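You operate a simulated robot arm through the tools that you are given. There is no shell and no other tool. Be economical: measure what you need, move in short steps, check, and stop when the job is done.

You run a simulated two-armed robot. Do the job below in one go: nothing can be reset, and whatever is moved stays where it is left.

## Task
Pick up the clear beaker from the steel side table with one hand, pass it to the other hand and put it on the top of the control cabinet. Set down upright: clear beaker.

The check looks at the end state, three seconds after you hand in, the way a careful person would. Anything else that was tipped, shoved, dropped, spilled or broken makes it a failure.

## Robot
Two 7-joint arms with two-finger parallel grippers on one trunk, on a base that drives. Base frame: it is fixed to the floor where the robot stands at the start and does not move with it; the origin is under the middle of the robot, x ahead of it, y to its left, z up. Readings come in m, degrees, newtons and seconds.
The left shoulder is at the start at [0.05, 0.165, 1.03], the right one opposite. With the tool pointing down near the work surface each hand reaches from about 0.2 to 0.68 m from the robot's upright axis, wherever it stands, measured 20 degrees to its own side. Places, roughly: top of the control cabinet (40x24 cm) [-2.48, -1.08, 1.44]. Payload 3.91 kg a hand.
The tool frame of a hand sits at the grasp point between the pads (the TCP): z along the fingers, y along the line on which they close. The tips reach 0.03 m beyond it. Largest opening 0.11 m; finger width 0.02, thickness 0.01; the body of the gripper, 0.048 by 0.112 m, starts 0.055 m behind the TCP.
Orientation is told as [roll, pitch, yaw] about the base's x, y, z axes, in that order, counted from this pose: with the fingers straight down and closing along the base's y, the tool's x points along the base's -x, its y along +y and its z along -z.

## Interface
- The arms move only by the tool send_rows. It takes "left_increments", "right_increments" or both (then of equal length, played together; a hand with none holds still); each is a list of rows, each an object (a shift or turn left out is 0, a gripper value left out holds the last) with "slide": the shift along the tool's x, y, z in m, a list of three; "angular": the turn, a rotation vector about the tool's x, y, z in degrees, a list of three; "grip": the gripper command, from -1 (shut) to 1 (fully open), values between in proportion. In form: [{"slide": [x, y, z], "angular": [ax, ay, az], "grip": grip}, ...]. A call has 1 to 10 rows; each row shifts and turns the commanded pose from where the row before left it, along the tool's axes as they then stand. Each row takes 0.2 s and may step no farther than 0.05 m and 8.6 degrees from the row before; otherwise, or with a gripper value out of range, the whole call is refused. A pose out of reach is approached as far as the arm can. The call stops where the force on the tool passes 40 N (or 10 N more than at its start, if that is more) or the arm is blocked; 0.2 s more then pass. The fingers move at their own pace (about 0.045 m/s each) and stop on an object; they squeeze with about 43 N. The grip force told is the motor's: it shows also when the fingers shut on nothing. Time passes only in rows, and 0.2 s behind the last, so rows that do not move let the fingers close. The reply holds the time, the measured pose of the TCP, the force on the tool along the base axes, the opening and the grip force, in the units named above and with some noise, with the torque about the TCP (base axes, N m) and any sound that the robot's microphone picked up.
- Cameras (640 x 400 px; columns grow to the right, rows downward): "scene" is now at [0.1128, 0.028, 1.2012]; the picture's right is [0.33, -0.94, 0.00], its down [-0.54, -0.19, -0.82] and it looks along [0.77, 0.27, -0.57] (base axes); focal length 271 px, centre (320, 200). "left" rides on the left gripper at [0.073, -0.017, -0.103] in its tool frame; the picture's right is [0.23, 0.97, 0.00], its down [-0.76, 0.18, -0.62] and it looks along [-0.61, 0.14, 0.78] (tool axes); focal length 222 px, centre (320, 200). "right" rides on the right gripper at [0.072, 0.017, -0.103] in its tool frame; the picture's right is [-0.23, 0.97, 0.00], its down [-0.76, -0.18, -0.62] and it looks along [-0.61, -0.14, 0.78] (tool axes); focal length 222 px, centre (320, 200). There is no depth. A picture from a camera that has moved, and an enlarged one, comes with that camera's place and axes in the base frame and with its lens.
- camera(camera): a new picture of that camera. It takes no simulated time.
- raise_lower(by): slides the trunk up (or, below 0, down) by that many m; the arms and the scene camera ride with it, the base frame stays. It gives what a move gives, with no picture.
- base_move(legs): drives the robot by 1 to 6 legs, each [ahead, left, turn to the left] in m, m and degrees, along the robot's own axes; the way and the turn of a leg run together, so that a leg with both is an arc; at most 1.5 m and 180 degrees a leg. The arms and the cameras ride along, it lands a little off, and it stops where it bumps. It gives what a move gives.
- head_to(pan, tilt): turns the head with the scene camera to pan (to the left, within 80 degrees either way) and tilt (down, from -29 to 69), counted from straight ahead of the robot. It gives what a move gives.
- enlarge(camera, box): a new picture of the part [left, top, right, bottom] of that camera's present view, enlarged. It takes no simulated time.
- job_done(): hands the job in; it is judged then, once.

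Go step by step. Nothing tells you exact positions but the pictures and the camera data: compare them with the known pose of the tool, close in by small moves and look again before you grip or let go. The budget is 120 turns and 100 pictures, counting those below and the enlarged ones. Unless the task says otherwise, let go and move clear before handing in, and close with one line.

The tools are called as name(argument=value, ...) on one line, values as JSON. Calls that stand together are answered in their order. send_rows: Moves the arms, as the interface text tells. Its arguments: {"type":"object","properties":{"left_increments":{"type":"array"},"right_increments":{"type":"array"}},"required":[]} The other tools are called the same way: raise_lower (by) slides the trunk up or down; base_move (legs) drives the base; head_to (pan, tilt) turns the head that bears the scene camera; camera (camera) takes a picture; enlarge (camera, box) takes an enlarged picture of a part of a camera's view; job_done () hands the job in.

At the start:

```text
time: 0.0
left_position: [0.4001, 0.3635, 1.0099]
left_tool_rot: [-0.1, -0.1, 0.1]
left_ft_force: [0.0, 0.1, 0.1]
left_wrist_torque: [0.04, -0.02, 0.04]
left_gripper_width: 0.1101
left_grasp_force: 0.0
right_position: [0.4798, -0.0035, 0.9075]
right_tool_rot: [0.0, 0.0, -0.1]
right_ft_force: [-0.3, 0.1, -0.4]
right_wrist_torque: [-0.01, 0.01, 0.0]
right_gripper_width: 0.1098
right_grasp_force: 0.2
trunk travel left (down, up): [-0.25, 0.253]
robot x, y, heading: [0.0022, 0.0008, -0.3]
head pan, tilt: [19.1, 34.9]
```

scene: 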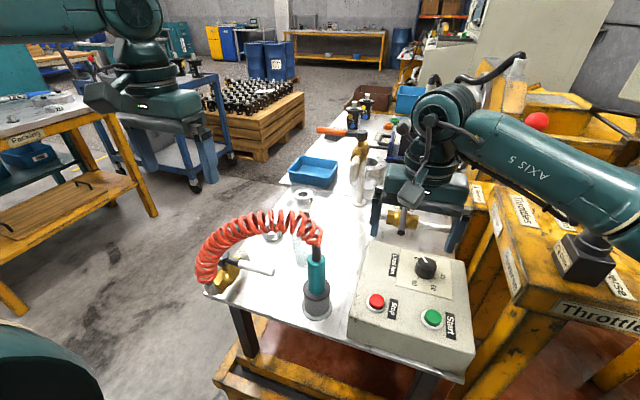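
right: 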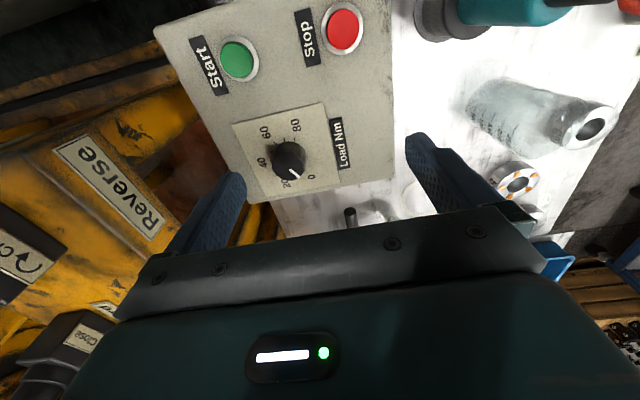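
left: 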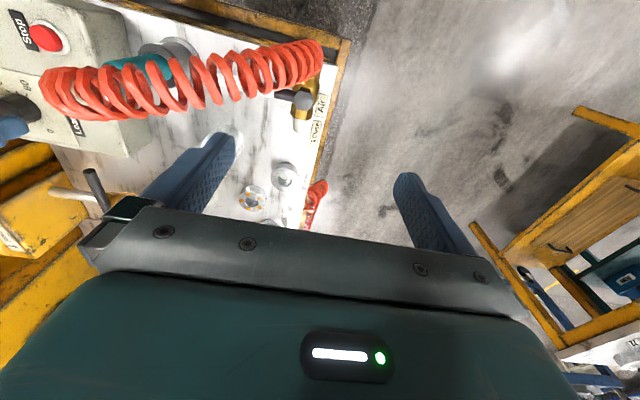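

I see the steel table ahead with a control box, a coiled hose, some clear vessels and a blue bin. I'll enlarge the view to identify the beaker.

enlarge(camera="scene", box=[220, 80, 480, 280])

enlarge(camera="right", box=[400, 40, 640, 260])

```text
2.00 times, centred on (350, 180) of scene
camera zoom: at [0.1128, 0.028, 1.2012], right [0.33, -0.94, 0.0], down [-0.54, -0.19, -0.82], along [0.77, 0.27, -0.57], focal length 543 px, centre (260, 240)
```

zoom: 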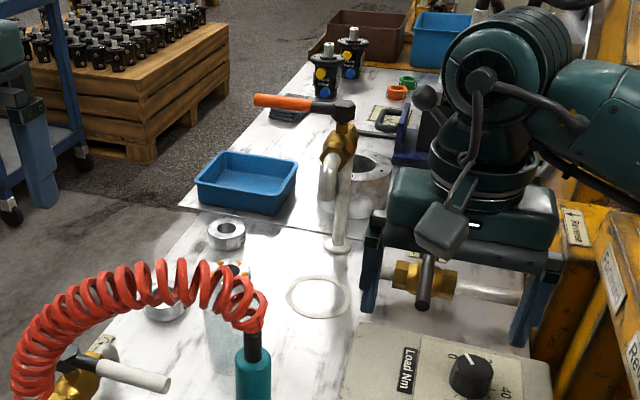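

```text
1.82 times, centred on (520, 150) of right
camera zoom: at [0.4083, 0.0119, 1.0097], right [0.23, 0.97, 0.0], down [0.76, -0.18, 0.62], along [0.61, -0.14, -0.78], focal length 404 px, centre (-44, 291)
```

zoom: 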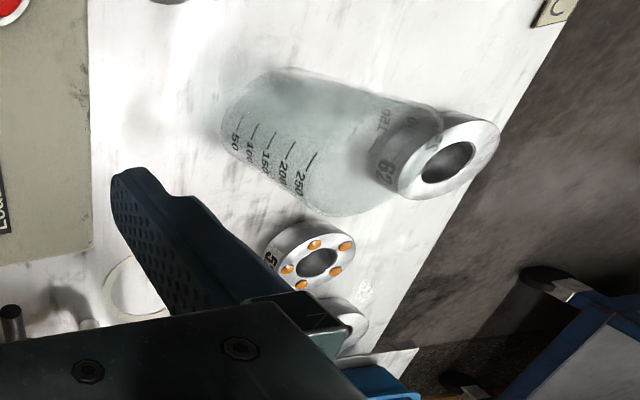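

The clear beaker with graduations stands at about (0.56, 0.23), table z≈0.67, with the coiled hose arching in front of it. I'll bring the left hand forward, staying high, to get a better view with its camera.

send_rows(left_increments=[{"slide": [-0.04, -0.02, 0]}, {"slide": [-0.04, -0.02, 0]}, {"slide": [-0.03, -0.02, 0]}])

camera(camera="left")

camera(camera="scene")

```text
time: 0.8
left_position: [0.5097, 0.3034, 1.0098]
left_tool_rot: [0.0, 0.0, 0.0]
left_ft_force: [0.8, -0.4, 0.1]
left_wrist_torque: [0.03, -0.02, 0.02]
left_gripper_width: 0.1102
left_grasp_force: 0.2
right_position: [0.48, -0.0047, 0.9066]
right_tool_rot: [-0.1, 0.0, -0.1]
right_ft_force: [-0.6, -1.0, 1.0]
right_wrist_torque: [0.0, 0.0, -0.02]
right_gripper_width: 0.11
right_grasp_force: 0.1
trunk travel left (down, up): [-0.25, 0.253]
robot x, y, heading: [-0.0003, 0.0023, -0.1]
head pan, tilt: [19.1, 34.9]
```

```text
94 pictures are left
camera left: at [0.438, 0.2844, 1.1123], right [-0.23, 0.97, 0.0], down [0.76, 0.18, 0.62], along [0.61, 0.14, -0.78], focal length 222 px, centre (320, 200)
```

left: 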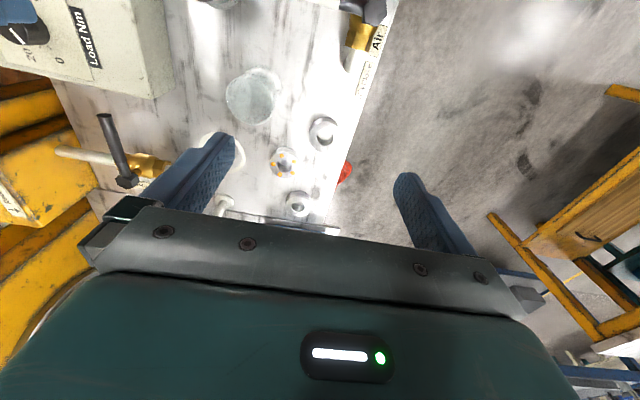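

```text
93 pictures are left
camera scene: at [0.1131, 0.0278, 1.2011], right [0.33, -0.94, 0.0], down [-0.54, -0.19, -0.82], along [0.77, 0.27, -0.57], focal length 271 px, centre (320, 200)
```

scene: 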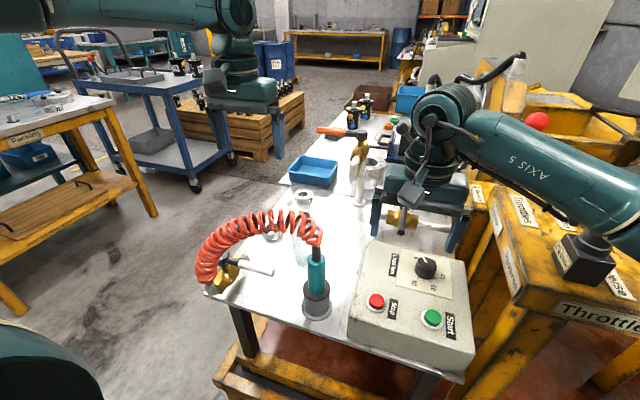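

The beaker is now clearly visible from above in the left camera, well ahead of the hose. I'll enlarge it to measure.

enlarge(camera="left", box=[190, 30, 350, 150])

enlarge(camera="scene", box=[190, 180, 350, 320])

```text
3.33 times, centred on (270, 90) of left
camera zoom: at [0.438, 0.2844, 1.1123], right [-0.23, 0.97, 0.0], down [0.76, 0.18, 0.62], along [0.61, 0.14, -0.78], focal length 740 px, centre (487, 567)
```

zoom: 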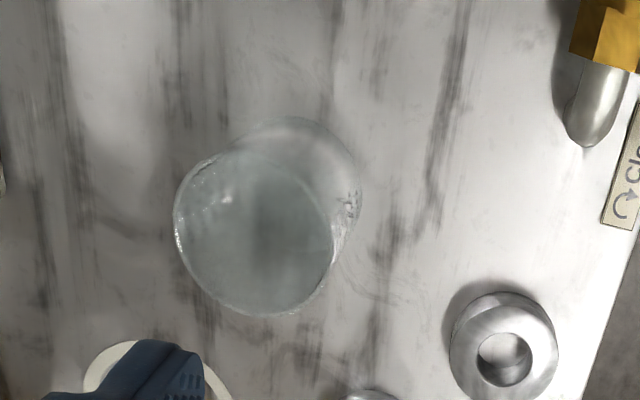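

```text
2.86 times, centred on (270, 250) of scene
camera zoom: at [0.1131, 0.0278, 1.2011], right [0.33, -0.94, 0.0], down [-0.54, -0.19, -0.82], along [0.77, 0.27, -0.57], focal length 775 px, centre (463, 57)
```

zoom: 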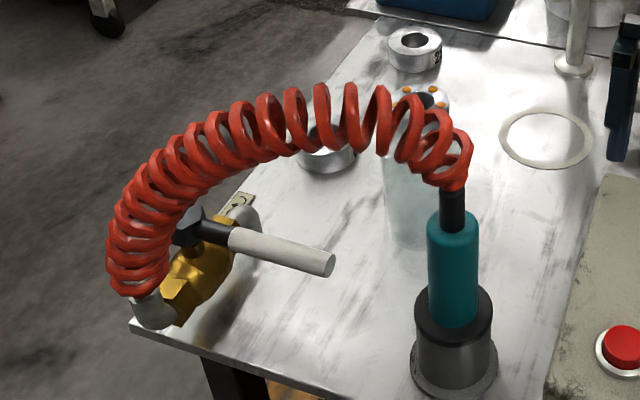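

The beaker is at about (0.54, 0.21), base z≈0.70, rim z≈0.80, about 7 cm in diameter. The hose arcs at x≈0.40, up to z≈0.95. I'll raise the trunk so the forearm stays clear, then move over the beaker.

raise_lower(by=0.15)

send_rows(left_increments=[{"slide": [-0.015, -0.045, 0]}, {"slide": [-0.014, -0.045, 0]}, {"slide": [0, 0, 0.045]}, {"slide": [0, 0, 0.045]}, {"slide": [0, 0, 0.045]}])

camera(camera="left")

camera(camera="scene")

```text
time: 2.5
left_position: [0.5092, 0.3041, 1.1585]
left_tool_rot: [0.0, 0.0, 0.1]
left_ft_force: [1.0, -0.1, -1.6]
left_wrist_torque: [-0.01, -0.01, 0.02]
left_gripper_width: 0.1097
left_grasp_force: 0.1
right_position: [0.4797, -0.0041, 1.0551]
right_tool_rot: [0.0, 0.0, 0.1]
right_ft_force: [0.8, -0.3, -0.5]
right_wrist_torque: [0.0, 0.04, -0.02]
right_gripper_width: 0.1103
right_grasp_force: 0.2
trunk travel left (down, up): [-0.4, 0.103]
robot x, y, heading: [0.0011, 0.0009, -0.1]
head pan, tilt: [19.1, 34.9]
```

```text
time: 3.8
left_position: [0.541, 0.2143, 1.0245]
left_tool_rot: [-0.2, -0.1, 0.1]
left_ft_force: [0.2, -0.2, -0.5]
left_wrist_torque: [0.01, -0.01, -0.01]
left_gripper_width: 0.1101
left_grasp_force: 0.0
right_position: [0.4801, -0.004, 1.0562]
right_tool_rot: [0.0, -0.1, 0.0]
right_ft_force: [-0.1, -0.1, 0.0]
right_wrist_torque: [0.01, 0.02, -0.02]
right_gripper_width: 0.1099
right_grasp_force: 0.1
trunk travel left (down, up): [-0.4, 0.103]
robot x, y, heading: [0.0018, -0.0002, -0.2]
head pan, tilt: [19.1, 34.9]
```

```text
90 pictures are left
camera left: at [0.4674, 0.1946, 1.1276], right [-0.23, 0.97, 0.0], down [0.76, 0.18, 0.62], along [0.61, 0.14, -0.78], focal length 222 px, centre (320, 200)
```

left: 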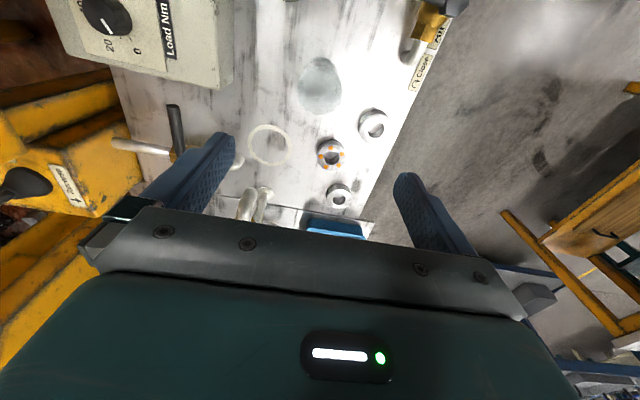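

```text
89 pictures are left
camera scene: at [0.113, 0.0282, 1.3512], right [0.33, -0.94, 0.0], down [-0.54, -0.19, -0.82], along [0.77, 0.27, -0.57], focal length 271 px, centre (320, 200)
```

scene: 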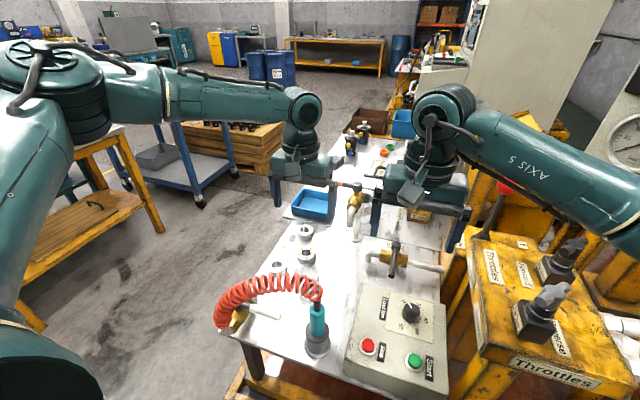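

The forearm is well clear of the hose. I'll measure the beaker again from this viewpoint.

enlarge(camera="left", box=[260, 30, 380, 130])

enlarge(camera="scene", box=[250, 200, 350, 320])

```text
4.00 times, centred on (320, 80) of left
camera zoom: at [0.4674, 0.1946, 1.1276], right [-0.23, 0.97, 0.0], down [0.76, 0.18, 0.62], along [0.61, 0.14, -0.78], focal length 888 px, centre (320, 680)
```

zoom: 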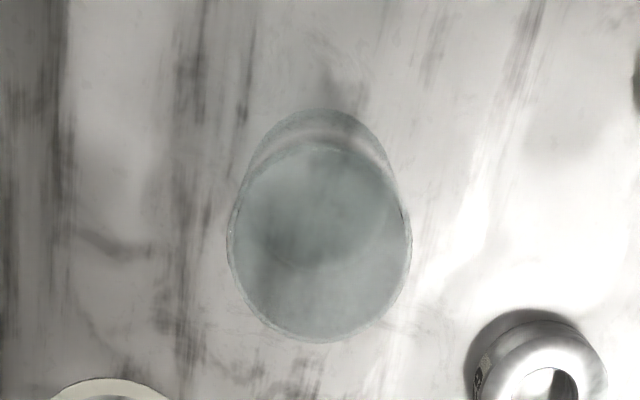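

```text
3.33 times, centred on (300, 260) of scene
camera zoom: at [0.113, 0.0282, 1.3512], right [0.33, -0.94, 0.0], down [-0.54, -0.19, -0.82], along [0.77, 0.27, -0.57], focal length 904 px, centre (387, 0)
```

zoom: 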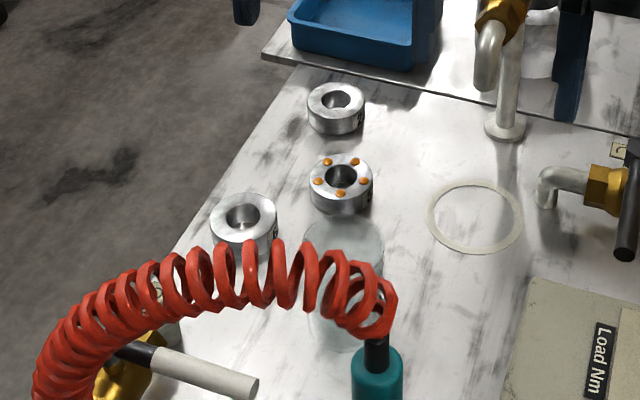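

The rim centre is at (0.540, 0.210, 0.795) and the base at z≈0.70. I'll correct y slightly and descend part of the way.

send_rows(left_increments=[{"slide": [0.001, -0.004, 0.03]}, {"slide": [0, 0, 0.045]}, {"slide": [0, 0, 0.045]}, {"slide": [0, 0, 0.045]}])

camera(camera="left")

camera(camera="scene")

```text
time: 4.8
left_position: [0.4898, 0.2479, 0.8952]
left_tool_rot: [-0.2, -0.1, 0.0]
left_ft_force: [-0.6, -0.9, -0.3]
left_wrist_torque: [-0.01, 0.02, 0.03]
left_gripper_width: 0.1098
left_grasp_force: 0.1
left hand out of reach, approached as far as the arm can: row 1, 2, 3, 4
right_position: [0.4802, -0.0043, 1.0555]
right_tool_rot: [0.0, 0.1, 0.0]
right_ft_force: [-0.4, 0.3, -1.7]
right_wrist_torque: [0.02, 0.01, -0.01]
right_gripper_width: 0.1098
right_grasp_force: 0.1
trunk travel left (down, up): [-0.4, 0.103]
robot x, y, heading: [0.0043, 0.0001, 0.1]
head pan, tilt: [19.1, 34.9]
```

```text
86 pictures are left
camera left: at [0.417, 0.2277, 0.9988], right [-0.23, 0.97, 0.0], down [0.76, 0.18, 0.62], along [0.61, 0.14, -0.78], focal length 222 px, centre (320, 200)
```

left: 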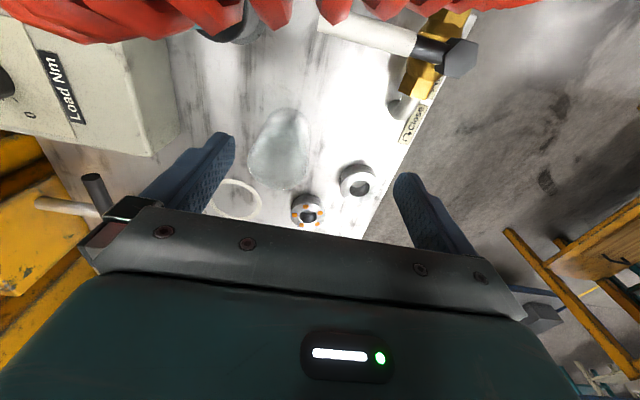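

```text
85 pictures are left
camera scene: at [0.1128, 0.0282, 1.3512], right [0.33, -0.94, 0.0], down [-0.54, -0.19, -0.82], along [0.77, 0.27, -0.57], focal length 271 px, centre (320, 200)
```

scene: 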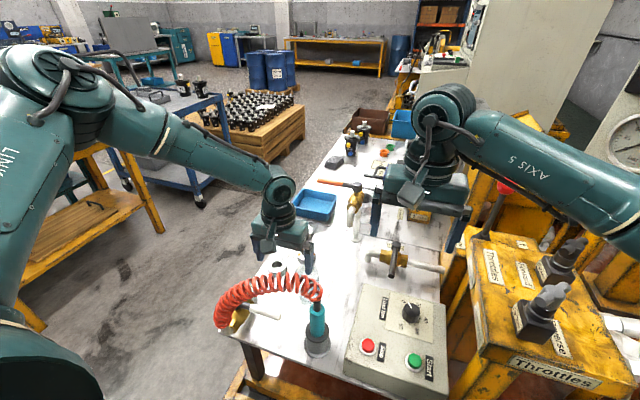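

With the trunk raised, the point is out of reach and the hand drifted back toward the hose. I'll go back up and lower the trunk again.

send_rows(left_increments=[{"slide": [0, 0, -0.045]}, {"slide": [0, 0, -0.045]}, {"slide": [0, 0, -0.045]}, {"slide": [0, 0, -0.03]}])

```text
time: 5.8
left_position: [0.4901, 0.2482, 1.0618]
left_tool_rot: [0.0, 0.0, 0.1]
left_ft_force: [0.0, 0.6, -0.3]
left_wrist_torque: [0.01, -0.01, -0.03]
left_gripper_width: 0.11
left_grasp_force: 0.0
right_position: [0.4815, -0.004, 1.0564]
right_tool_rot: [0.0, 0.0, 0.1]
right_ft_force: [-0.5, 0.2, -0.1]
right_wrist_torque: [-0.01, 0.04, 0.01]
right_gripper_width: 0.1098
right_grasp_force: 0.0
trunk travel left (down, up): [-0.4, 0.103]
robot x, y, heading: [-0.0022, 0.0003, -0.0]
head pan, tilt: [19.1, 34.9]
```

send_rows(left_increments=[{"slide": [-0.025, -0.019, 0]}, {"slide": [-0.025, -0.019, 0]}])

raise_lower(by=-0.13)

camera(camera="scene")

```text
time: 6.3
left_position: [0.541, 0.2088, 1.0617]
left_tool_rot: [0.1, 0.1, 0.1]
left_ft_force: [0.1, 0.0, -0.7]
left_wrist_torque: [0.03, 0.0, -0.01]
left_gripper_width: 0.1102
left_grasp_force: 0.1
right_position: [0.4809, -0.004, 1.0562]
right_tool_rot: [0.0, 0.1, 0.0]
right_ft_force: [1.2, -0.1, -1.1]
right_wrist_torque: [0.01, 0.0, -0.01]
right_gripper_width: 0.1101
right_grasp_force: 0.1
trunk travel left (down, up): [-0.4, 0.103]
robot x, y, heading: [0.0004, 0.0011, -0.0]
head pan, tilt: [19.1, 34.9]
```

```text
time: 7.9
left_position: [0.5402, 0.2092, 0.9325]
left_tool_rot: [0.0, 0.0, 0.0]
left_ft_force: [-0.4, -0.4, 0.6]
left_wrist_torque: [0.03, 0.01, 0.02]
left_gripper_width: 0.1097
left_grasp_force: 0.1
right_position: [0.4814, -0.0034, 0.926]
right_tool_rot: [-0.1, 0.0, 0.0]
right_ft_force: [0.3, -0.7, 0.5]
right_wrist_torque: [-0.02, 0.0, 0.01]
right_gripper_width: 0.1099
right_grasp_force: 0.0
trunk travel left (down, up): [-0.27, 0.233]
robot x, y, heading: [-0.0042, -0.0003, -0.1]
head pan, tilt: [19.1, 34.9]
```

```text
84 pictures are left
camera scene: at [0.1127, 0.028, 1.2212], right [0.33, -0.94, 0.0], down [-0.54, -0.19, -0.82], along [0.77, 0.27, -0.57], focal length 271 px, centre (320, 200)
```

scene: 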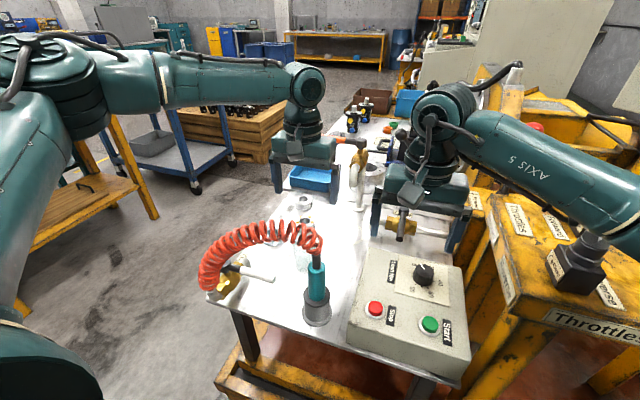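

The rest of the descent is best done with the trunk. I'll first lift the right hand so it stays clear of the control box, then lower the trunk in two parts.

send_rows(right_increments=[{"slide": [0.03, 0, -0.04]}, {"slide": [0.03, 0, -0.04]}, {"slide": [0.03, 0, -0.04]}, {"slide": [0, 0, -0.04]}])

raise_lower(by=-0.06)

camera(camera="left")

camera(camera="scene")

```text
time: 8.9
left_position: [0.5404, 0.2082, 0.9328]
left_tool_rot: [-0.1, 0.1, 0.0]
left_ft_force: [0.8, -0.2, -0.5]
left_wrist_torque: [0.0, 0.04, 0.0]
left_gripper_width: 0.1098
left_grasp_force: 0.1
right_position: [0.3905, -0.0046, 1.0863]
right_tool_rot: [0.0, 0.0, 0.1]
right_ft_force: [0.4, 0.1, 1.2]
right_wrist_torque: [0.02, 0.02, -0.01]
right_gripper_width: 0.11
right_grasp_force: 0.1
trunk travel left (down, up): [-0.27, 0.233]
robot x, y, heading: [-0.0016, 0.0021, -0.1]
head pan, tilt: [19.1, 34.9]
```

```text
time: 9.9
left_position: [0.5404, 0.2081, 0.8723]
left_tool_rot: [0.0, 0.0, 0.1]
left_ft_force: [0.0, 0.4, -0.3]
left_wrist_torque: [0.02, -0.01, -0.02]
left_gripper_width: 0.1097
left_grasp_force: 0.1
right_position: [0.3906, -0.0048, 1.026]
right_tool_rot: [0.0, 0.1, 0.0]
right_ft_force: [-0.1, -0.4, -0.1]
right_wrist_torque: [-0.01, 0.01, -0.01]
right_gripper_width: 0.1101
right_grasp_force: 0.0
trunk travel left (down, up): [-0.21, 0.293]
robot x, y, heading: [-0.0012, 0.0016, -0.2]
head pan, tilt: [19.1, 34.9]
```

```text
83 pictures are left
camera left: at [0.4683, 0.1894, 0.9748], right [-0.23, 0.97, 0.0], down [0.76, 0.18, 0.62], along [0.61, 0.14, -0.78], focal length 222 px, centre (320, 200)
```

left: 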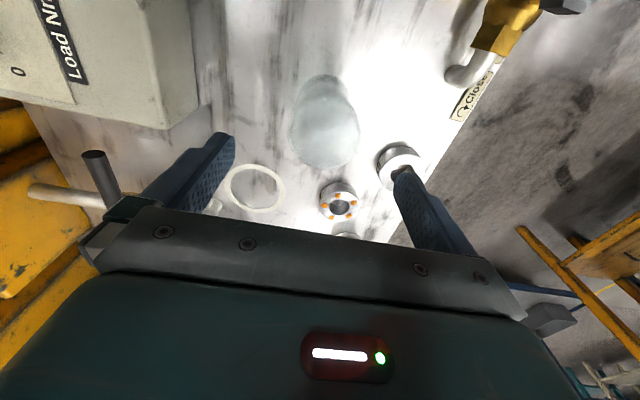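

```text
82 pictures are left
camera scene: at [0.1127, 0.028, 1.1612], right [0.33, -0.94, 0.0], down [-0.54, -0.19, -0.82], along [0.77, 0.27, -0.57], focal length 271 px, centre (320, 200)
```

scene: 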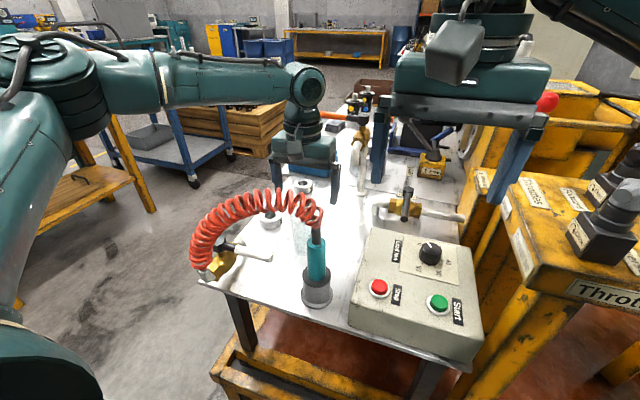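

The alignment over the beaker holds. I'll lower the trunk another 6 cm, which leaves the tips just around the rim.

raise_lower(by=-0.06)

camera(camera="left")

camera(camera="scene")

```text
time: 10.9
left_position: [0.5405, 0.2088, 0.811]
left_tool_rot: [0.0, 0.0, 0.1]
left_ft_force: [-0.3, -1.2, -0.5]
left_wrist_torque: [0.01, 0.03, 0.02]
left_gripper_width: 0.1101
left_grasp_force: 0.1
right_position: [0.3906, -0.0051, 0.9658]
right_tool_rot: [0.0, 0.1, -0.1]
right_ft_force: [0.5, -0.8, 0.3]
right_wrist_torque: [0.01, 0.01, -0.01]
right_gripper_width: 0.11
right_grasp_force: 0.1
trunk travel left (down, up): [-0.15, 0.353]
robot x, y, heading: [0.0031, 0.001, 0.0]
head pan, tilt: [19.1, 34.9]
```

```text
81 pictures are left
camera left: at [0.4683, 0.1894, 0.9148], right [-0.23, 0.97, 0.0], down [0.76, 0.18, 0.62], along [0.61, 0.14, -0.78], focal length 222 px, centre (320, 200)
```

left: 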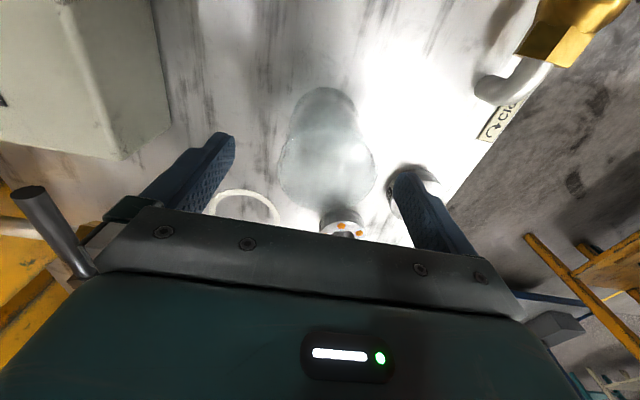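

```text
80 pictures are left
camera scene: at [0.1127, 0.028, 1.1012], right [0.33, -0.94, 0.0], down [-0.54, -0.19, -0.82], along [0.77, 0.27, -0.57], focal length 271 px, centre (320, 200)
```

scene: 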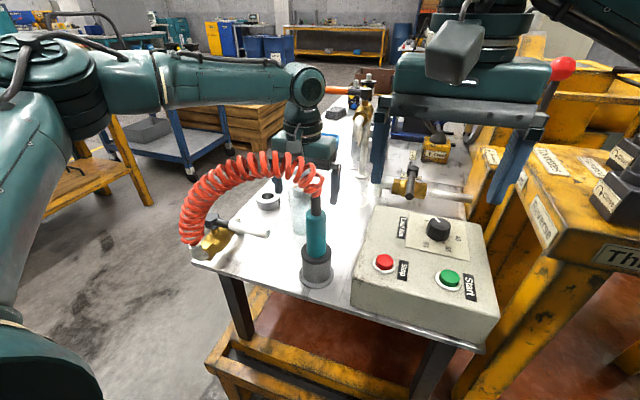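

The fingers straddle the rim symmetrically, so I'll do the final descent and close.

send_rows(left_increments=[{"slide": [0.003, 0, 0.024]}])

camera(camera="left")

enlarge(camera="scene", box=[230, 120, 390, 260])

```text
time: 11.3
left_position: [0.5373, 0.2073, 0.7872]
left_tool_rot: [0.1, -0.1, 0.1]
left_ft_force: [-0.1, 0.4, 0.7]
left_wrist_torque: [-0.01, 0.02, 0.01]
left_gripper_width: 0.11
left_grasp_force: 0.1
right_position: [0.3903, -0.0054, 0.9643]
right_tool_rot: [-0.1, 0.1, 0.0]
right_ft_force: [-0.7, 0.0, -0.2]
right_wrist_torque: [0.03, -0.03, 0.0]
right_gripper_width: 0.11
right_grasp_force: 0.1
trunk travel left (down, up): [-0.15, 0.353]
robot x, y, heading: [0.0016, -0.0012, 0.2]
head pan, tilt: [19.1, 34.9]
```

```text
79 pictures are left
camera left: at [0.4653, 0.1892, 0.8909], right [-0.23, 0.97, 0.0], down [0.76, 0.18, 0.62], along [0.61, 0.14, -0.78], focal length 222 px, centre (320, 200)
```

left: 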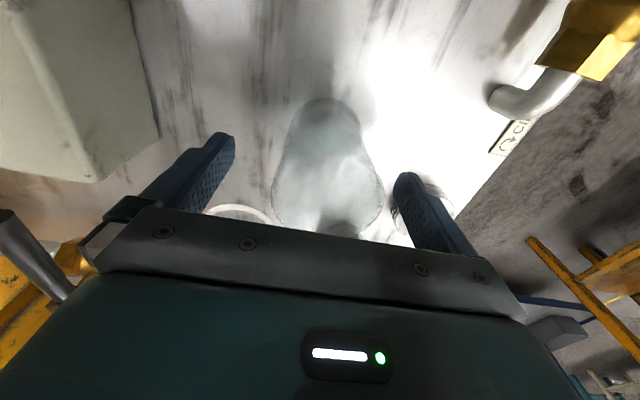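

```text
2.86 times, centred on (310, 190) of scene
camera zoom: at [0.1128, 0.028, 1.1012], right [0.33, -0.94, 0.0], down [-0.54, -0.19, -0.82], along [0.77, 0.27, -0.57], focal length 775 px, centre (349, 229)
```

zoom: 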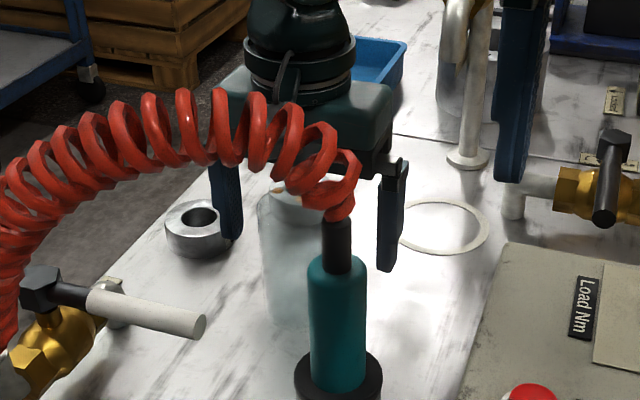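

send_rows(left_increments=[{"grip": -0.1}, {"grip": -0.1}, {"grip": -1}, {"grip": -1}, {"grip": -1}])

camera(camera="left")

```text
time: 12.5
left_position: [0.5363, 0.2086, 0.7871]
left_tool_rot: [0.0, 0.0, 0.0]
left_ft_force: [0.2, 0.0, 0.1]
left_wrist_torque: [0.01, -0.01, 0.02]
left_gripper_width: 0.0602
left_grasp_force: 43.3
right_position: [0.3916, -0.0039, 0.9654]
right_tool_rot: [-0.1, 0.0, 0.0]
right_ft_force: [-0.1, -0.1, -0.8]
right_wrist_torque: [0.0, -0.02, 0.0]
right_gripper_width: 0.1102
right_grasp_force: 0.2
trunk travel left (down, up): [-0.15, 0.353]
robot x, y, heading: [-0.0013, -0.0029, 0.0]
head pan, tilt: [19.1, 34.9]
```

```text
77 pictures are left
camera left: at [0.4652, 0.1892, 0.8909], right [-0.23, 0.97, 0.0], down [0.76, 0.18, 0.62], along [0.61, 0.14, -0.78], focal length 222 px, centre (320, 200)
```

left: 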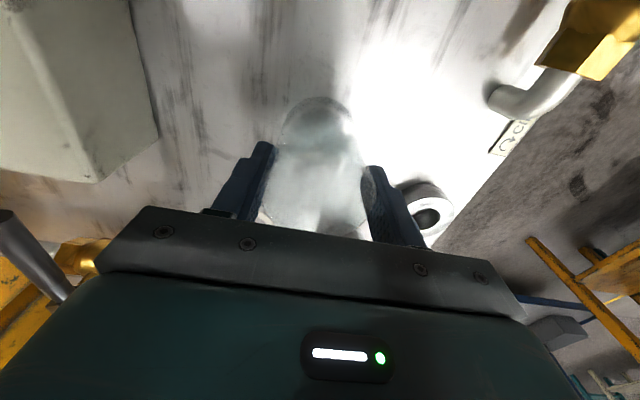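

The beaker is gripped at a width of 60 mm. I'll lift with the trunk, which moves straight up and clears the hose.

raise_lower(by=0.05)

raise_lower(by=0.25)

camera(camera="scene")

camera(camera="left")

```text
time: 13.4
left_position: [0.5374, 0.2081, 0.8376]
left_tool_rot: [0.0, 0.0, 0.1]
left_ft_force: [0.2, -0.1, -0.5]
left_wrist_torque: [0.01, 0.01, -0.01]
left_gripper_width: 0.0602
left_grasp_force: 43.1
right_position: [0.3904, -0.0039, 1.0152]
right_tool_rot: [0.0, 0.0, -0.2]
right_ft_force: [-1.0, -0.3, -0.4]
right_wrist_torque: [0.0, -0.02, 0.0]
right_gripper_width: 0.1099
right_grasp_force: 0.0
trunk travel left (down, up): [-0.2, 0.303]
robot x, y, heading: [-0.0011, -0.0015, 0.1]
head pan, tilt: [19.1, 34.9]
```

```text
time: 16.0
left_position: [0.5379, 0.208, 1.0875]
left_tool_rot: [0.0, 0.0, 0.1]
left_ft_force: [-0.6, -0.4, -0.7]
left_wrist_torque: [0.03, 0.0, -0.02]
left_gripper_width: 0.0603
left_grasp_force: 42.7
right_position: [0.3908, -0.0043, 1.2656]
right_tool_rot: [0.1, 0.0, 0.0]
right_ft_force: [1.2, 0.1, -0.1]
right_wrist_torque: [0.04, 0.02, 0.0]
right_gripper_width: 0.1099
right_grasp_force: 0.0
trunk travel left (down, up): [-0.45, 0.053]
robot x, y, heading: [-0.0015, 0.0002, 0.0]
head pan, tilt: [19.1, 34.9]
```

```text
76 pictures are left
camera scene: at [0.113, 0.028, 1.4011], right [0.33, -0.94, 0.0], down [-0.54, -0.19, -0.82], along [0.77, 0.27, -0.57], focal length 271 px, centre (320, 200)
```

scene: 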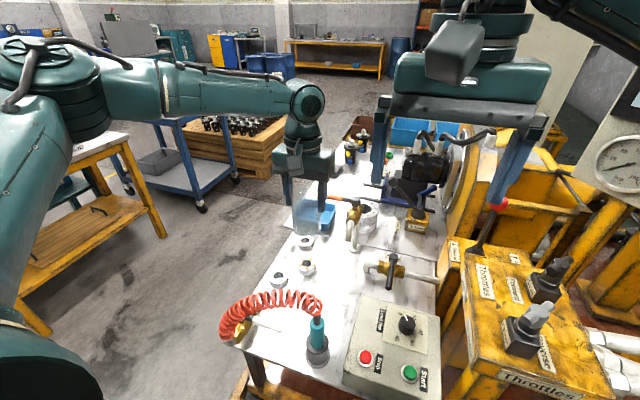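

```text
75 pictures are left
camera left: at [0.4653, 0.1893, 1.1908], right [-0.23, 0.97, 0.0], down [0.76, 0.18, 0.62], along [0.61, 0.14, -0.78], focal length 222 px, centre (320, 200)
```

left: 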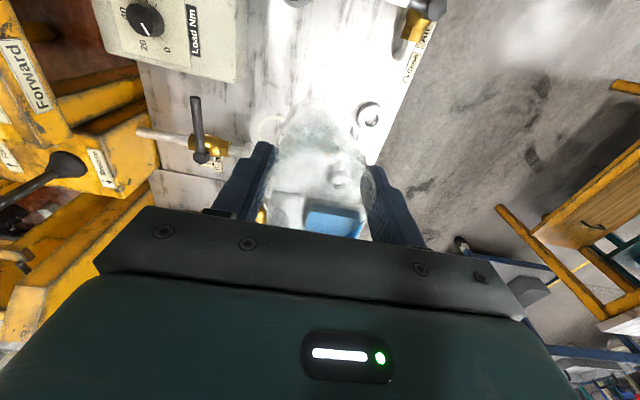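

The beaker is held securely above everything. For the handover I'll move the right hand out to the right and bring the left hand toward the middle. The left hand then yaws 90° so its camera points left.

send_rows(right_increments=[{"slide": [-0.005, -0.05, 0.01]}, {"slide": [-0.005, -0.05, 0.01]}, {"slide": [-0.005, -0.05, 0.01]}, {"slide": [-0.005, -0.05, 0.01]}, {"slide": [-0.005, -0.05, 0.01]}, {"slide": [-0.005, -0.05, 0.01]}], left_increments=[{"slide": [0.01, -0.015, -0.003]}, {"slide": [0.01, -0.015, -0.003]}, {"slide": [0.01, -0.015, -0.003]}, {"slide": [0.01, -0.015, -0.003]}, {"slide": [0.01, -0.015, -0.003]}, {"slide": [0.01, -0.015, -0.003]}])

send_rows(right_increments=[{"angular": [0, 0, 8.5]}, {"angular": [0, 0, 8.5]}, {"angular": [0, 0, 8.5]}, {"angular": [0, 0, 8.5]}, {"angular": [0, 0, 8.5]}, {"angular": [0, 0, 8.5]}, {"angular": [0, 0, 8.5]}, {"angular": [0, 0, 8.5]}, {"angular": [0, 0, 8.5]}, {"angular": [0, 0, 8.5]}], left_increments=[{"angular": [0, 0, 8.5]}, {"angular": [0, 0, 8.5]}, {"angular": [0, 0, 8.5]}, {"angular": [0, 0, 8.5]}, {"angular": [0, 0, 8.5]}, {"angular": [0, 0, 8.5]}, {"angular": [0, 0, 8.5]}, {"angular": [0, 0, 8.5]}, {"angular": [0, 0, 8.5]}, {"angular": [0, 0, 8.5]}])

camera(camera="scene")

```text
refused: row 1 steps farther than a row can; nothing moved
```

```text
time: 18.2
left_position: [0.5385, 0.2084, 1.0882]
left_tool_rot: [-0.1, 0.1, -85.1]
left_ft_force: [0.4, 0.3, -1.2]
left_wrist_torque: [-0.02, -0.01, -0.04]
left_gripper_width: 0.06
left_grasp_force: 42.8
right_position: [0.3892, -0.0043, 1.2656]
right_tool_rot: [0.1, 0.1, -85.1]
right_ft_force: [0.6, 0.0, 0.1]
right_wrist_torque: [-0.02, -0.01, 0.01]
right_gripper_width: 0.1097
right_grasp_force: 0.1
trunk travel left (down, up): [-0.45, 0.053]
robot x, y, heading: [-0.0008, 0.0035, 0.1]
head pan, tilt: [19.1, 34.9]
```

```text
74 pictures are left
camera scene: at [0.1129, 0.028, 1.4012], right [0.33, -0.94, 0.0], down [-0.54, -0.19, -0.82], along [0.77, 0.27, -0.57], focal length 271 px, centre (320, 200)
```

scene: 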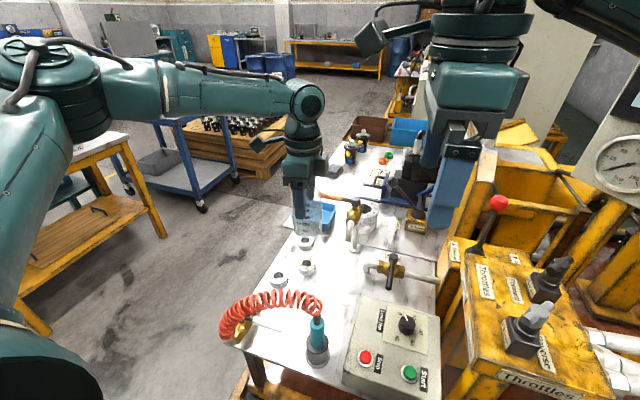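

Both hands are yawed. Now I'll spread the right hand to the right, staying high, and bring the beaker inward.

send_rows(right_increments=[{"angular": [0, 0, 4.9]}, {"slide": [-0.045, 0.0, 0.0]}, {"slide": [-0.045, 0.0, 0.0]}, {"slide": [-0.045, 0.0, 0]}, {"slide": [-0.045, 0.0, 0]}, {"slide": [-0.045, 0.0, 0]}, {"slide": [-0.045, 0.0, 0]}], left_increments=[{"angular": [0, 0, 4.9]}, {"slide": [-0.015, -0.012, -0.003]}, {"slide": [-0.015, -0.012, -0.003]}, {"slide": [-0.015, -0.012, -0.003]}, {"slide": [-0.015, -0.012, -0.003]}, {"slide": [-0.015, -0.012, -0.003]}, {"slide": [-0.015, -0.012, -0.003]}])

```text
time: 19.8
left_position: [0.4584, 0.1288, 1.1086]
left_tool_rot: [0.2, 0.0, -89.8]
left_ft_force: [-0.8, -0.3, -0.7]
left_wrist_torque: [0.01, -0.02, 0.0]
left_gripper_width: 0.0603
left_grasp_force: 43.1
left hand out of reach, approached as far as the arm can: row 5, 6, 7
right_position: [0.3887, -0.2755, 1.2646]
right_tool_rot: [0.0, 0.1, -89.8]
right_ft_force: [-0.1, -0.8, 1.1]
right_wrist_torque: [0.05, -0.01, 0.0]
right_gripper_width: 0.1102
right_grasp_force: 0.0
trunk travel left (down, up): [-0.45, 0.053]
robot x, y, heading: [0.0004, 0.0008, 0.0]
head pan, tilt: [19.1, 34.9]
```

Next I'll tilt the right hand up to horizontal so the fingers point left and the camera is on top.

send_rows(right_increments=[{"angular": [0, 8.5, 0]}, {"angular": [0, 8.5, 0]}, {"angular": [0, 8.5, 0]}, {"angular": [0, 8.5, 0]}, {"angular": [0, 8.5, 0]}, {"angular": [0, 8.5, 0]}, {"angular": [0, 8.5, 0]}, {"angular": [0, 8.5, 0]}, {"angular": [0, 8.5, 0]}])

camera(camera="scene")

camera(camera="left")

```text
time: 21.8
left_position: [0.4588, 0.1295, 1.1084]
left_tool_rot: [0.1, 0.0, -89.8]
left_ft_force: [-0.7, 0.1, -1.2]
left_wrist_torque: [0.02, 0.02, -0.01]
left_gripper_width: 0.0604
left_grasp_force: 43.2
right_position: [0.3903, -0.2758, 1.2659]
right_tool_rot: [0.1, 76.6, -89.9]
right_ft_force: [0.5, 0.6, 0.8]
right_wrist_torque: [0.02, 0.0, -0.04]
right_gripper_width: 0.11
right_grasp_force: 0.0
trunk travel left (down, up): [-0.45, 0.053]
robot x, y, heading: [-0.0005, 0.004, -0.1]
head pan, tilt: [19.1, 34.9]
```

```text
73 pictures are left
camera scene: at [0.1129, 0.0278, 1.4012], right [0.33, -0.94, 0.0], down [-0.54, -0.19, -0.82], along [0.77, 0.27, -0.57], focal length 271 px, centre (320, 200)
```

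scene: 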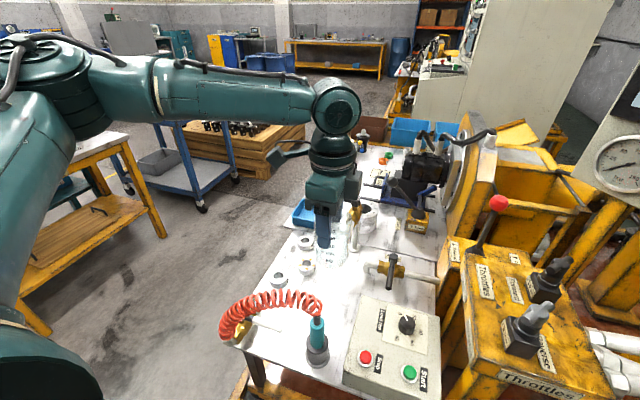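

```text
72 pictures are left
camera left: at [0.4412, 0.1999, 1.2106], right [0.97, 0.23, 0.0], down [0.18, -0.76, 0.62], along [0.14, -0.61, -0.78], focal length 222 px, centre (320, 200)
```

left: 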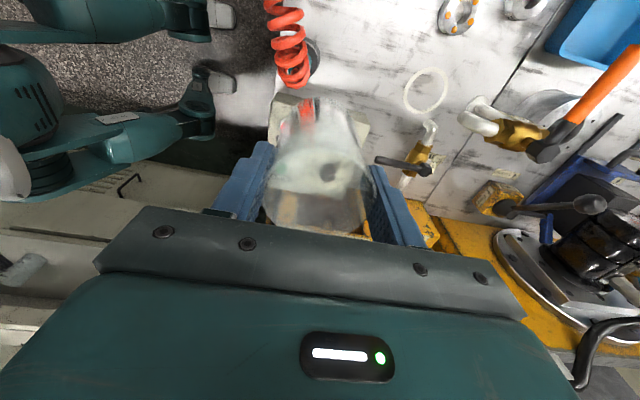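

Right hand is tilted as intended. I'll finish at about 10° below horizontal and lower it to the beaker's lower body height, still well to the right of it.

send_rows(right_increments=[{"angular": [0, 3.4, 0]}, {"slide": [-0.0394, 0.0138, 0.007]}, {"slide": [-0.0394, 0.0138, 0.007]}, {"slide": [-0.0394, 0.0138, 0.007]}, {"slide": [-0.0394, 0.0138, 0.007]}, {"slide": [-0.0394, 0.0138, 0.007]}])

camera(camera="right")

camera(camera="scene")

```text
time: 23.2
left_position: [0.4589, 0.1294, 1.107]
left_tool_rot: [0.1, -0.1, -89.8]
left_ft_force: [0.4, 0.2, -0.9]
left_wrist_torque: [-0.02, 0.01, -0.03]
left_gripper_width: 0.0603
left_grasp_force: 43.2
right_position: [0.462, -0.2769, 1.0652]
right_tool_rot: [0.1, 79.9, -89.7]
right_ft_force: [0.8, 0.4, 0.1]
right_wrist_torque: [0.01, 0.0, 0.0]
right_gripper_width: 0.1099
right_grasp_force: 0.0
trunk travel left (down, up): [-0.45, 0.053]
robot x, y, heading: [-0.0015, -0.0008, 0.0]
head pan, tilt: [19.1, 34.9]
```

```text
71 pictures are left
camera right: at [0.4789, -0.3659, 1.1542], right [0.97, -0.04, -0.22], down [-0.18, -0.75, -0.64], along [-0.14, 0.66, -0.73], focal length 222 px, centre (320, 200)
```

right: 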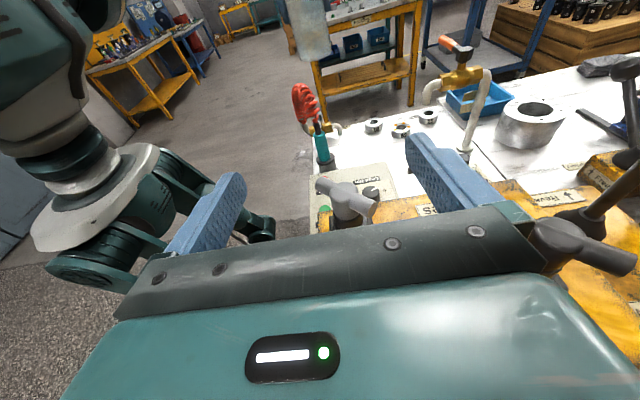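

```text
70 pictures are left
camera scene: at [0.1134, 0.0279, 1.4011], right [0.33, -0.94, 0.0], down [-0.54, -0.19, -0.82], along [0.77, 0.27, -0.57], focal length 271 px, centre (320, 200)
```

scene: 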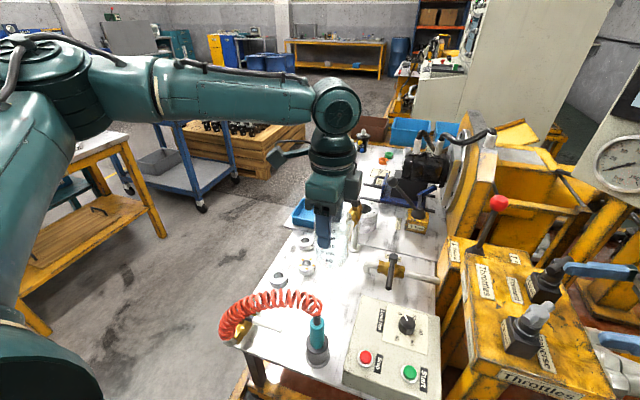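

A console lever tops out near (0.48, -0.22, 0.99), a bit close below the right hand. I'll raise the trunk 5 cm for margin before advancing.

raise_lower(by=0.05)

send_rows(right_increments=[{"slide": [0.0077, -0.003, 0.0443]}, {"slide": [0.0077, 0, 0.0443]}, {"slide": [0.0077, 0, 0.0443]}, {"slide": [0.0077, 0, 0.0443]}, {"slide": [0.0077, 0, 0.0443]}])

camera(camera="right")

camera(camera="scene")

camera(camera="left")

```text
time: 24.1
left_position: [0.4591, 0.1307, 1.1587]
left_tool_rot: [0.1, -0.2, -89.8]
left_ft_force: [-0.3, -0.4, 0.0]
left_wrist_torque: [0.03, 0.0, -0.02]
left_gripper_width: 0.0602
left_grasp_force: 42.6
right_position: [0.4624, -0.2761, 1.1134]
right_tool_rot: [-0.1, 79.8, -89.9]
right_ft_force: [0.1, 0.2, -0.1]
right_wrist_torque: [0.01, -0.03, 0.03]
right_gripper_width: 0.1099
right_grasp_force: 0.0
trunk travel left (down, up): [-0.5, 0.003]
robot x, y, heading: [-0.003, -0.0025, 0.0]
head pan, tilt: [19.1, 34.9]
```

```text
time: 25.4
left_position: [0.4588, 0.1302, 1.1573]
left_tool_rot: [0.1, -0.2, -89.7]
left_ft_force: [0.5, -0.3, -1.3]
left_wrist_torque: [0.01, -0.01, 0.0]
left_gripper_width: 0.0602
left_grasp_force: 43.1
right_position: [0.4587, -0.0491, 1.115]
right_tool_rot: [0.2, 79.8, -89.7]
right_ft_force: [-0.3, -0.2, 0.4]
right_wrist_torque: [0.0, -0.03, 0.0]
right_gripper_width: 0.11
right_grasp_force: 0.0
trunk travel left (down, up): [-0.5, 0.003]
robot x, y, heading: [0.0025, -0.0009, 0.1]
head pan, tilt: [19.1, 34.9]
```

```text
69 pictures are left
camera right: at [0.4759, -0.1389, 1.2044], right [0.97, -0.04, -0.22], down [-0.18, -0.75, -0.64], along [-0.14, 0.66, -0.74], focal length 222 px, centre (320, 200)
```

right: 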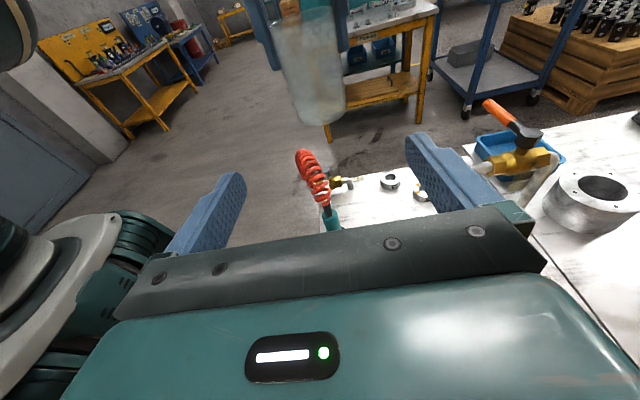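

```text
68 pictures are left
camera scene: at [0.1131, 0.0289, 1.4511], right [0.33, -0.94, 0.0], down [-0.54, -0.19, -0.82], along [0.77, 0.27, -0.57], focal length 271 px, centre (320, 200)
```

scene: 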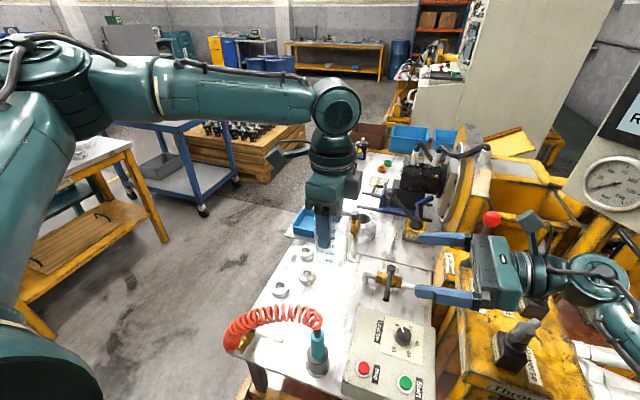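

```text
67 pictures are left
camera left: at [0.4414, 0.2008, 1.2603], right [0.97, 0.23, 0.0], down [0.18, -0.76, 0.63], along [0.14, -0.61, -0.78], focal length 222 px, centre (320, 200)
```

left: 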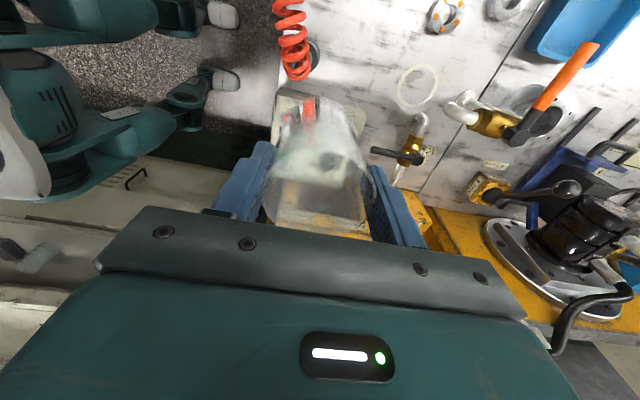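

The beaker base reads z≈1.068, so I want the right TCP near z=1.104. I'll advance most of the way and check.

send_rows(right_increments=[{"slide": [0.0033, 0, 0.04]}, {"slide": [0.0033, 0, 0.04]}, {"slide": [0.0033, 0, 0.04]}])

camera(camera="right")

enlarge(camera="scene", box=[260, 150, 460, 300])

camera(camera="left")

```text
time: 26.1
left_position: [0.4583, 0.1302, 1.1564]
left_tool_rot: [0.1, -0.1, -89.8]
left_ft_force: [0.0, 0.2, 0.0]
left_wrist_torque: [-0.01, -0.03, 0.0]
left_gripper_width: 0.0601
left_grasp_force: 42.6
right_position: [0.4571, 0.0701, 1.1048]
right_tool_rot: [-0.2, 79.9, -90.0]
right_ft_force: [-0.5, 0.1, -0.2]
right_wrist_torque: [-0.02, 0.02, 0.01]
right_gripper_width: 0.11
right_grasp_force: 0.0
trunk travel left (down, up): [-0.5, 0.003]
robot x, y, heading: [0.0, 0.0006, -0.0]
head pan, tilt: [19.1, 34.9]
```

```text
66 pictures are left
camera right: at [0.4746, -0.0198, 1.1932], right [0.97, -0.04, -0.22], down [-0.18, -0.75, -0.64], along [-0.14, 0.66, -0.74], focal length 222 px, centre (320, 200)
```

right: 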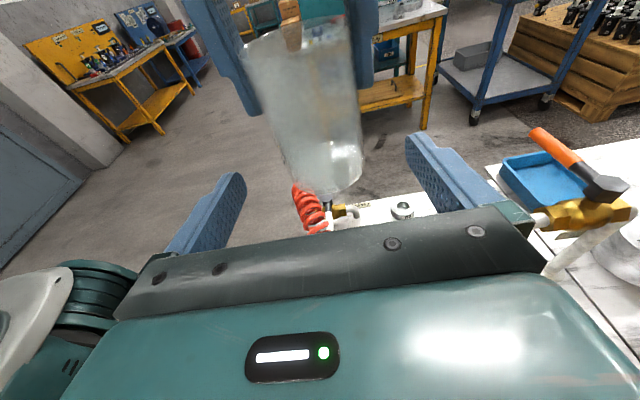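

```text
2.67 times, centred on (360, 225) of scene
camera zoom: at [0.1131, 0.029, 1.4511], right [0.33, -0.94, 0.0], down [-0.54, -0.19, -0.82], along [0.77, 0.27, -0.57], focal length 724 px, centre (213, 133)
```

zoom: 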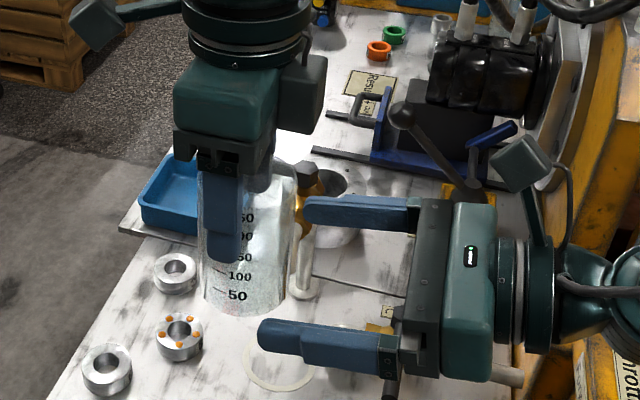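

```text
64 pictures are left
camera left: at [0.4414, 0.201, 1.2603], right [0.97, 0.23, 0.0], down [0.18, -0.76, 0.63], along [0.14, -0.61, -0.78], focal length 222 px, centre (320, 200)
```

left: 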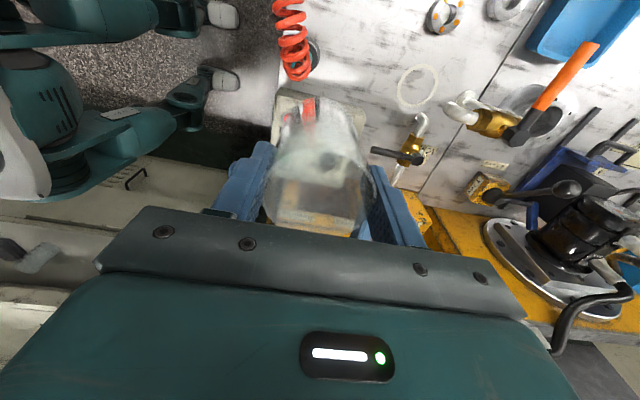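

Height and lateral alignment look right. I'll advance the last 6 cm so the open fingers straddle the lower body.

send_rows(right_increments=[{"slide": [0.0052, 0.001, 0.0295]}, {"slide": [0.0052, 0, 0.0295]}])

camera(camera="right")

enlarge(camera="scene", box=[260, 150, 460, 300])

```text
time: 26.8
left_position: [0.4582, 0.1308, 1.1578]
left_tool_rot: [0.1, -0.1, -89.8]
left_ft_force: [0.4, -0.5, -0.4]
left_wrist_torque: [0.0, -0.05, -0.01]
left_gripper_width: 0.06
left_grasp_force: 43.1
right_position: [0.4585, 0.1298, 1.1041]
right_tool_rot: [0.0, 79.9, -89.9]
right_ft_force: [-0.2, -0.3, 0.1]
right_wrist_torque: [-0.01, 0.02, -0.02]
right_gripper_width: 0.11
right_grasp_force: 0.0
trunk travel left (down, up): [-0.5, 0.003]
robot x, y, heading: [-0.0016, -0.002, 0.2]
head pan, tilt: [19.1, 34.9]
```

```text
63 pictures are left
camera right: at [0.4752, 0.0397, 1.193], right [0.97, -0.04, -0.22], down [-0.18, -0.75, -0.64], along [-0.14, 0.66, -0.74], focal length 222 px, centre (320, 200)
```

right: 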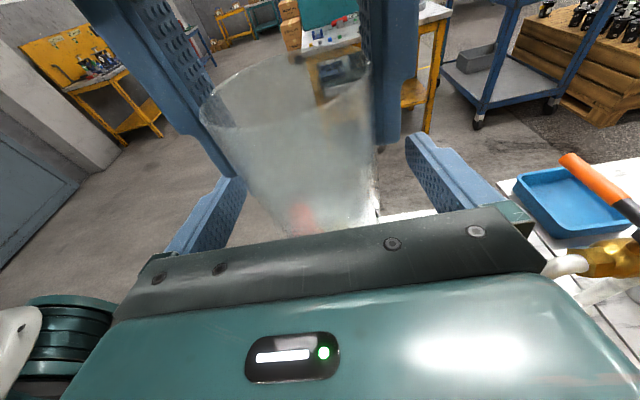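

```text
2.67 times, centred on (360, 225) of scene
camera zoom: at [0.1129, 0.0283, 1.4511], right [0.33, -0.94, 0.0], down [-0.54, -0.19, -0.82], along [0.77, 0.27, -0.57], focal length 724 px, centre (213, 133)
```

zoom: 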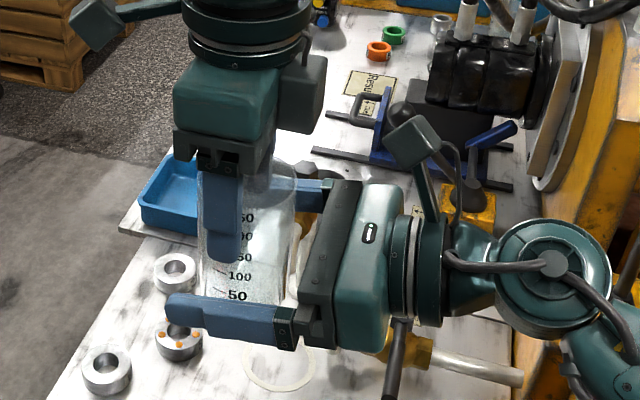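

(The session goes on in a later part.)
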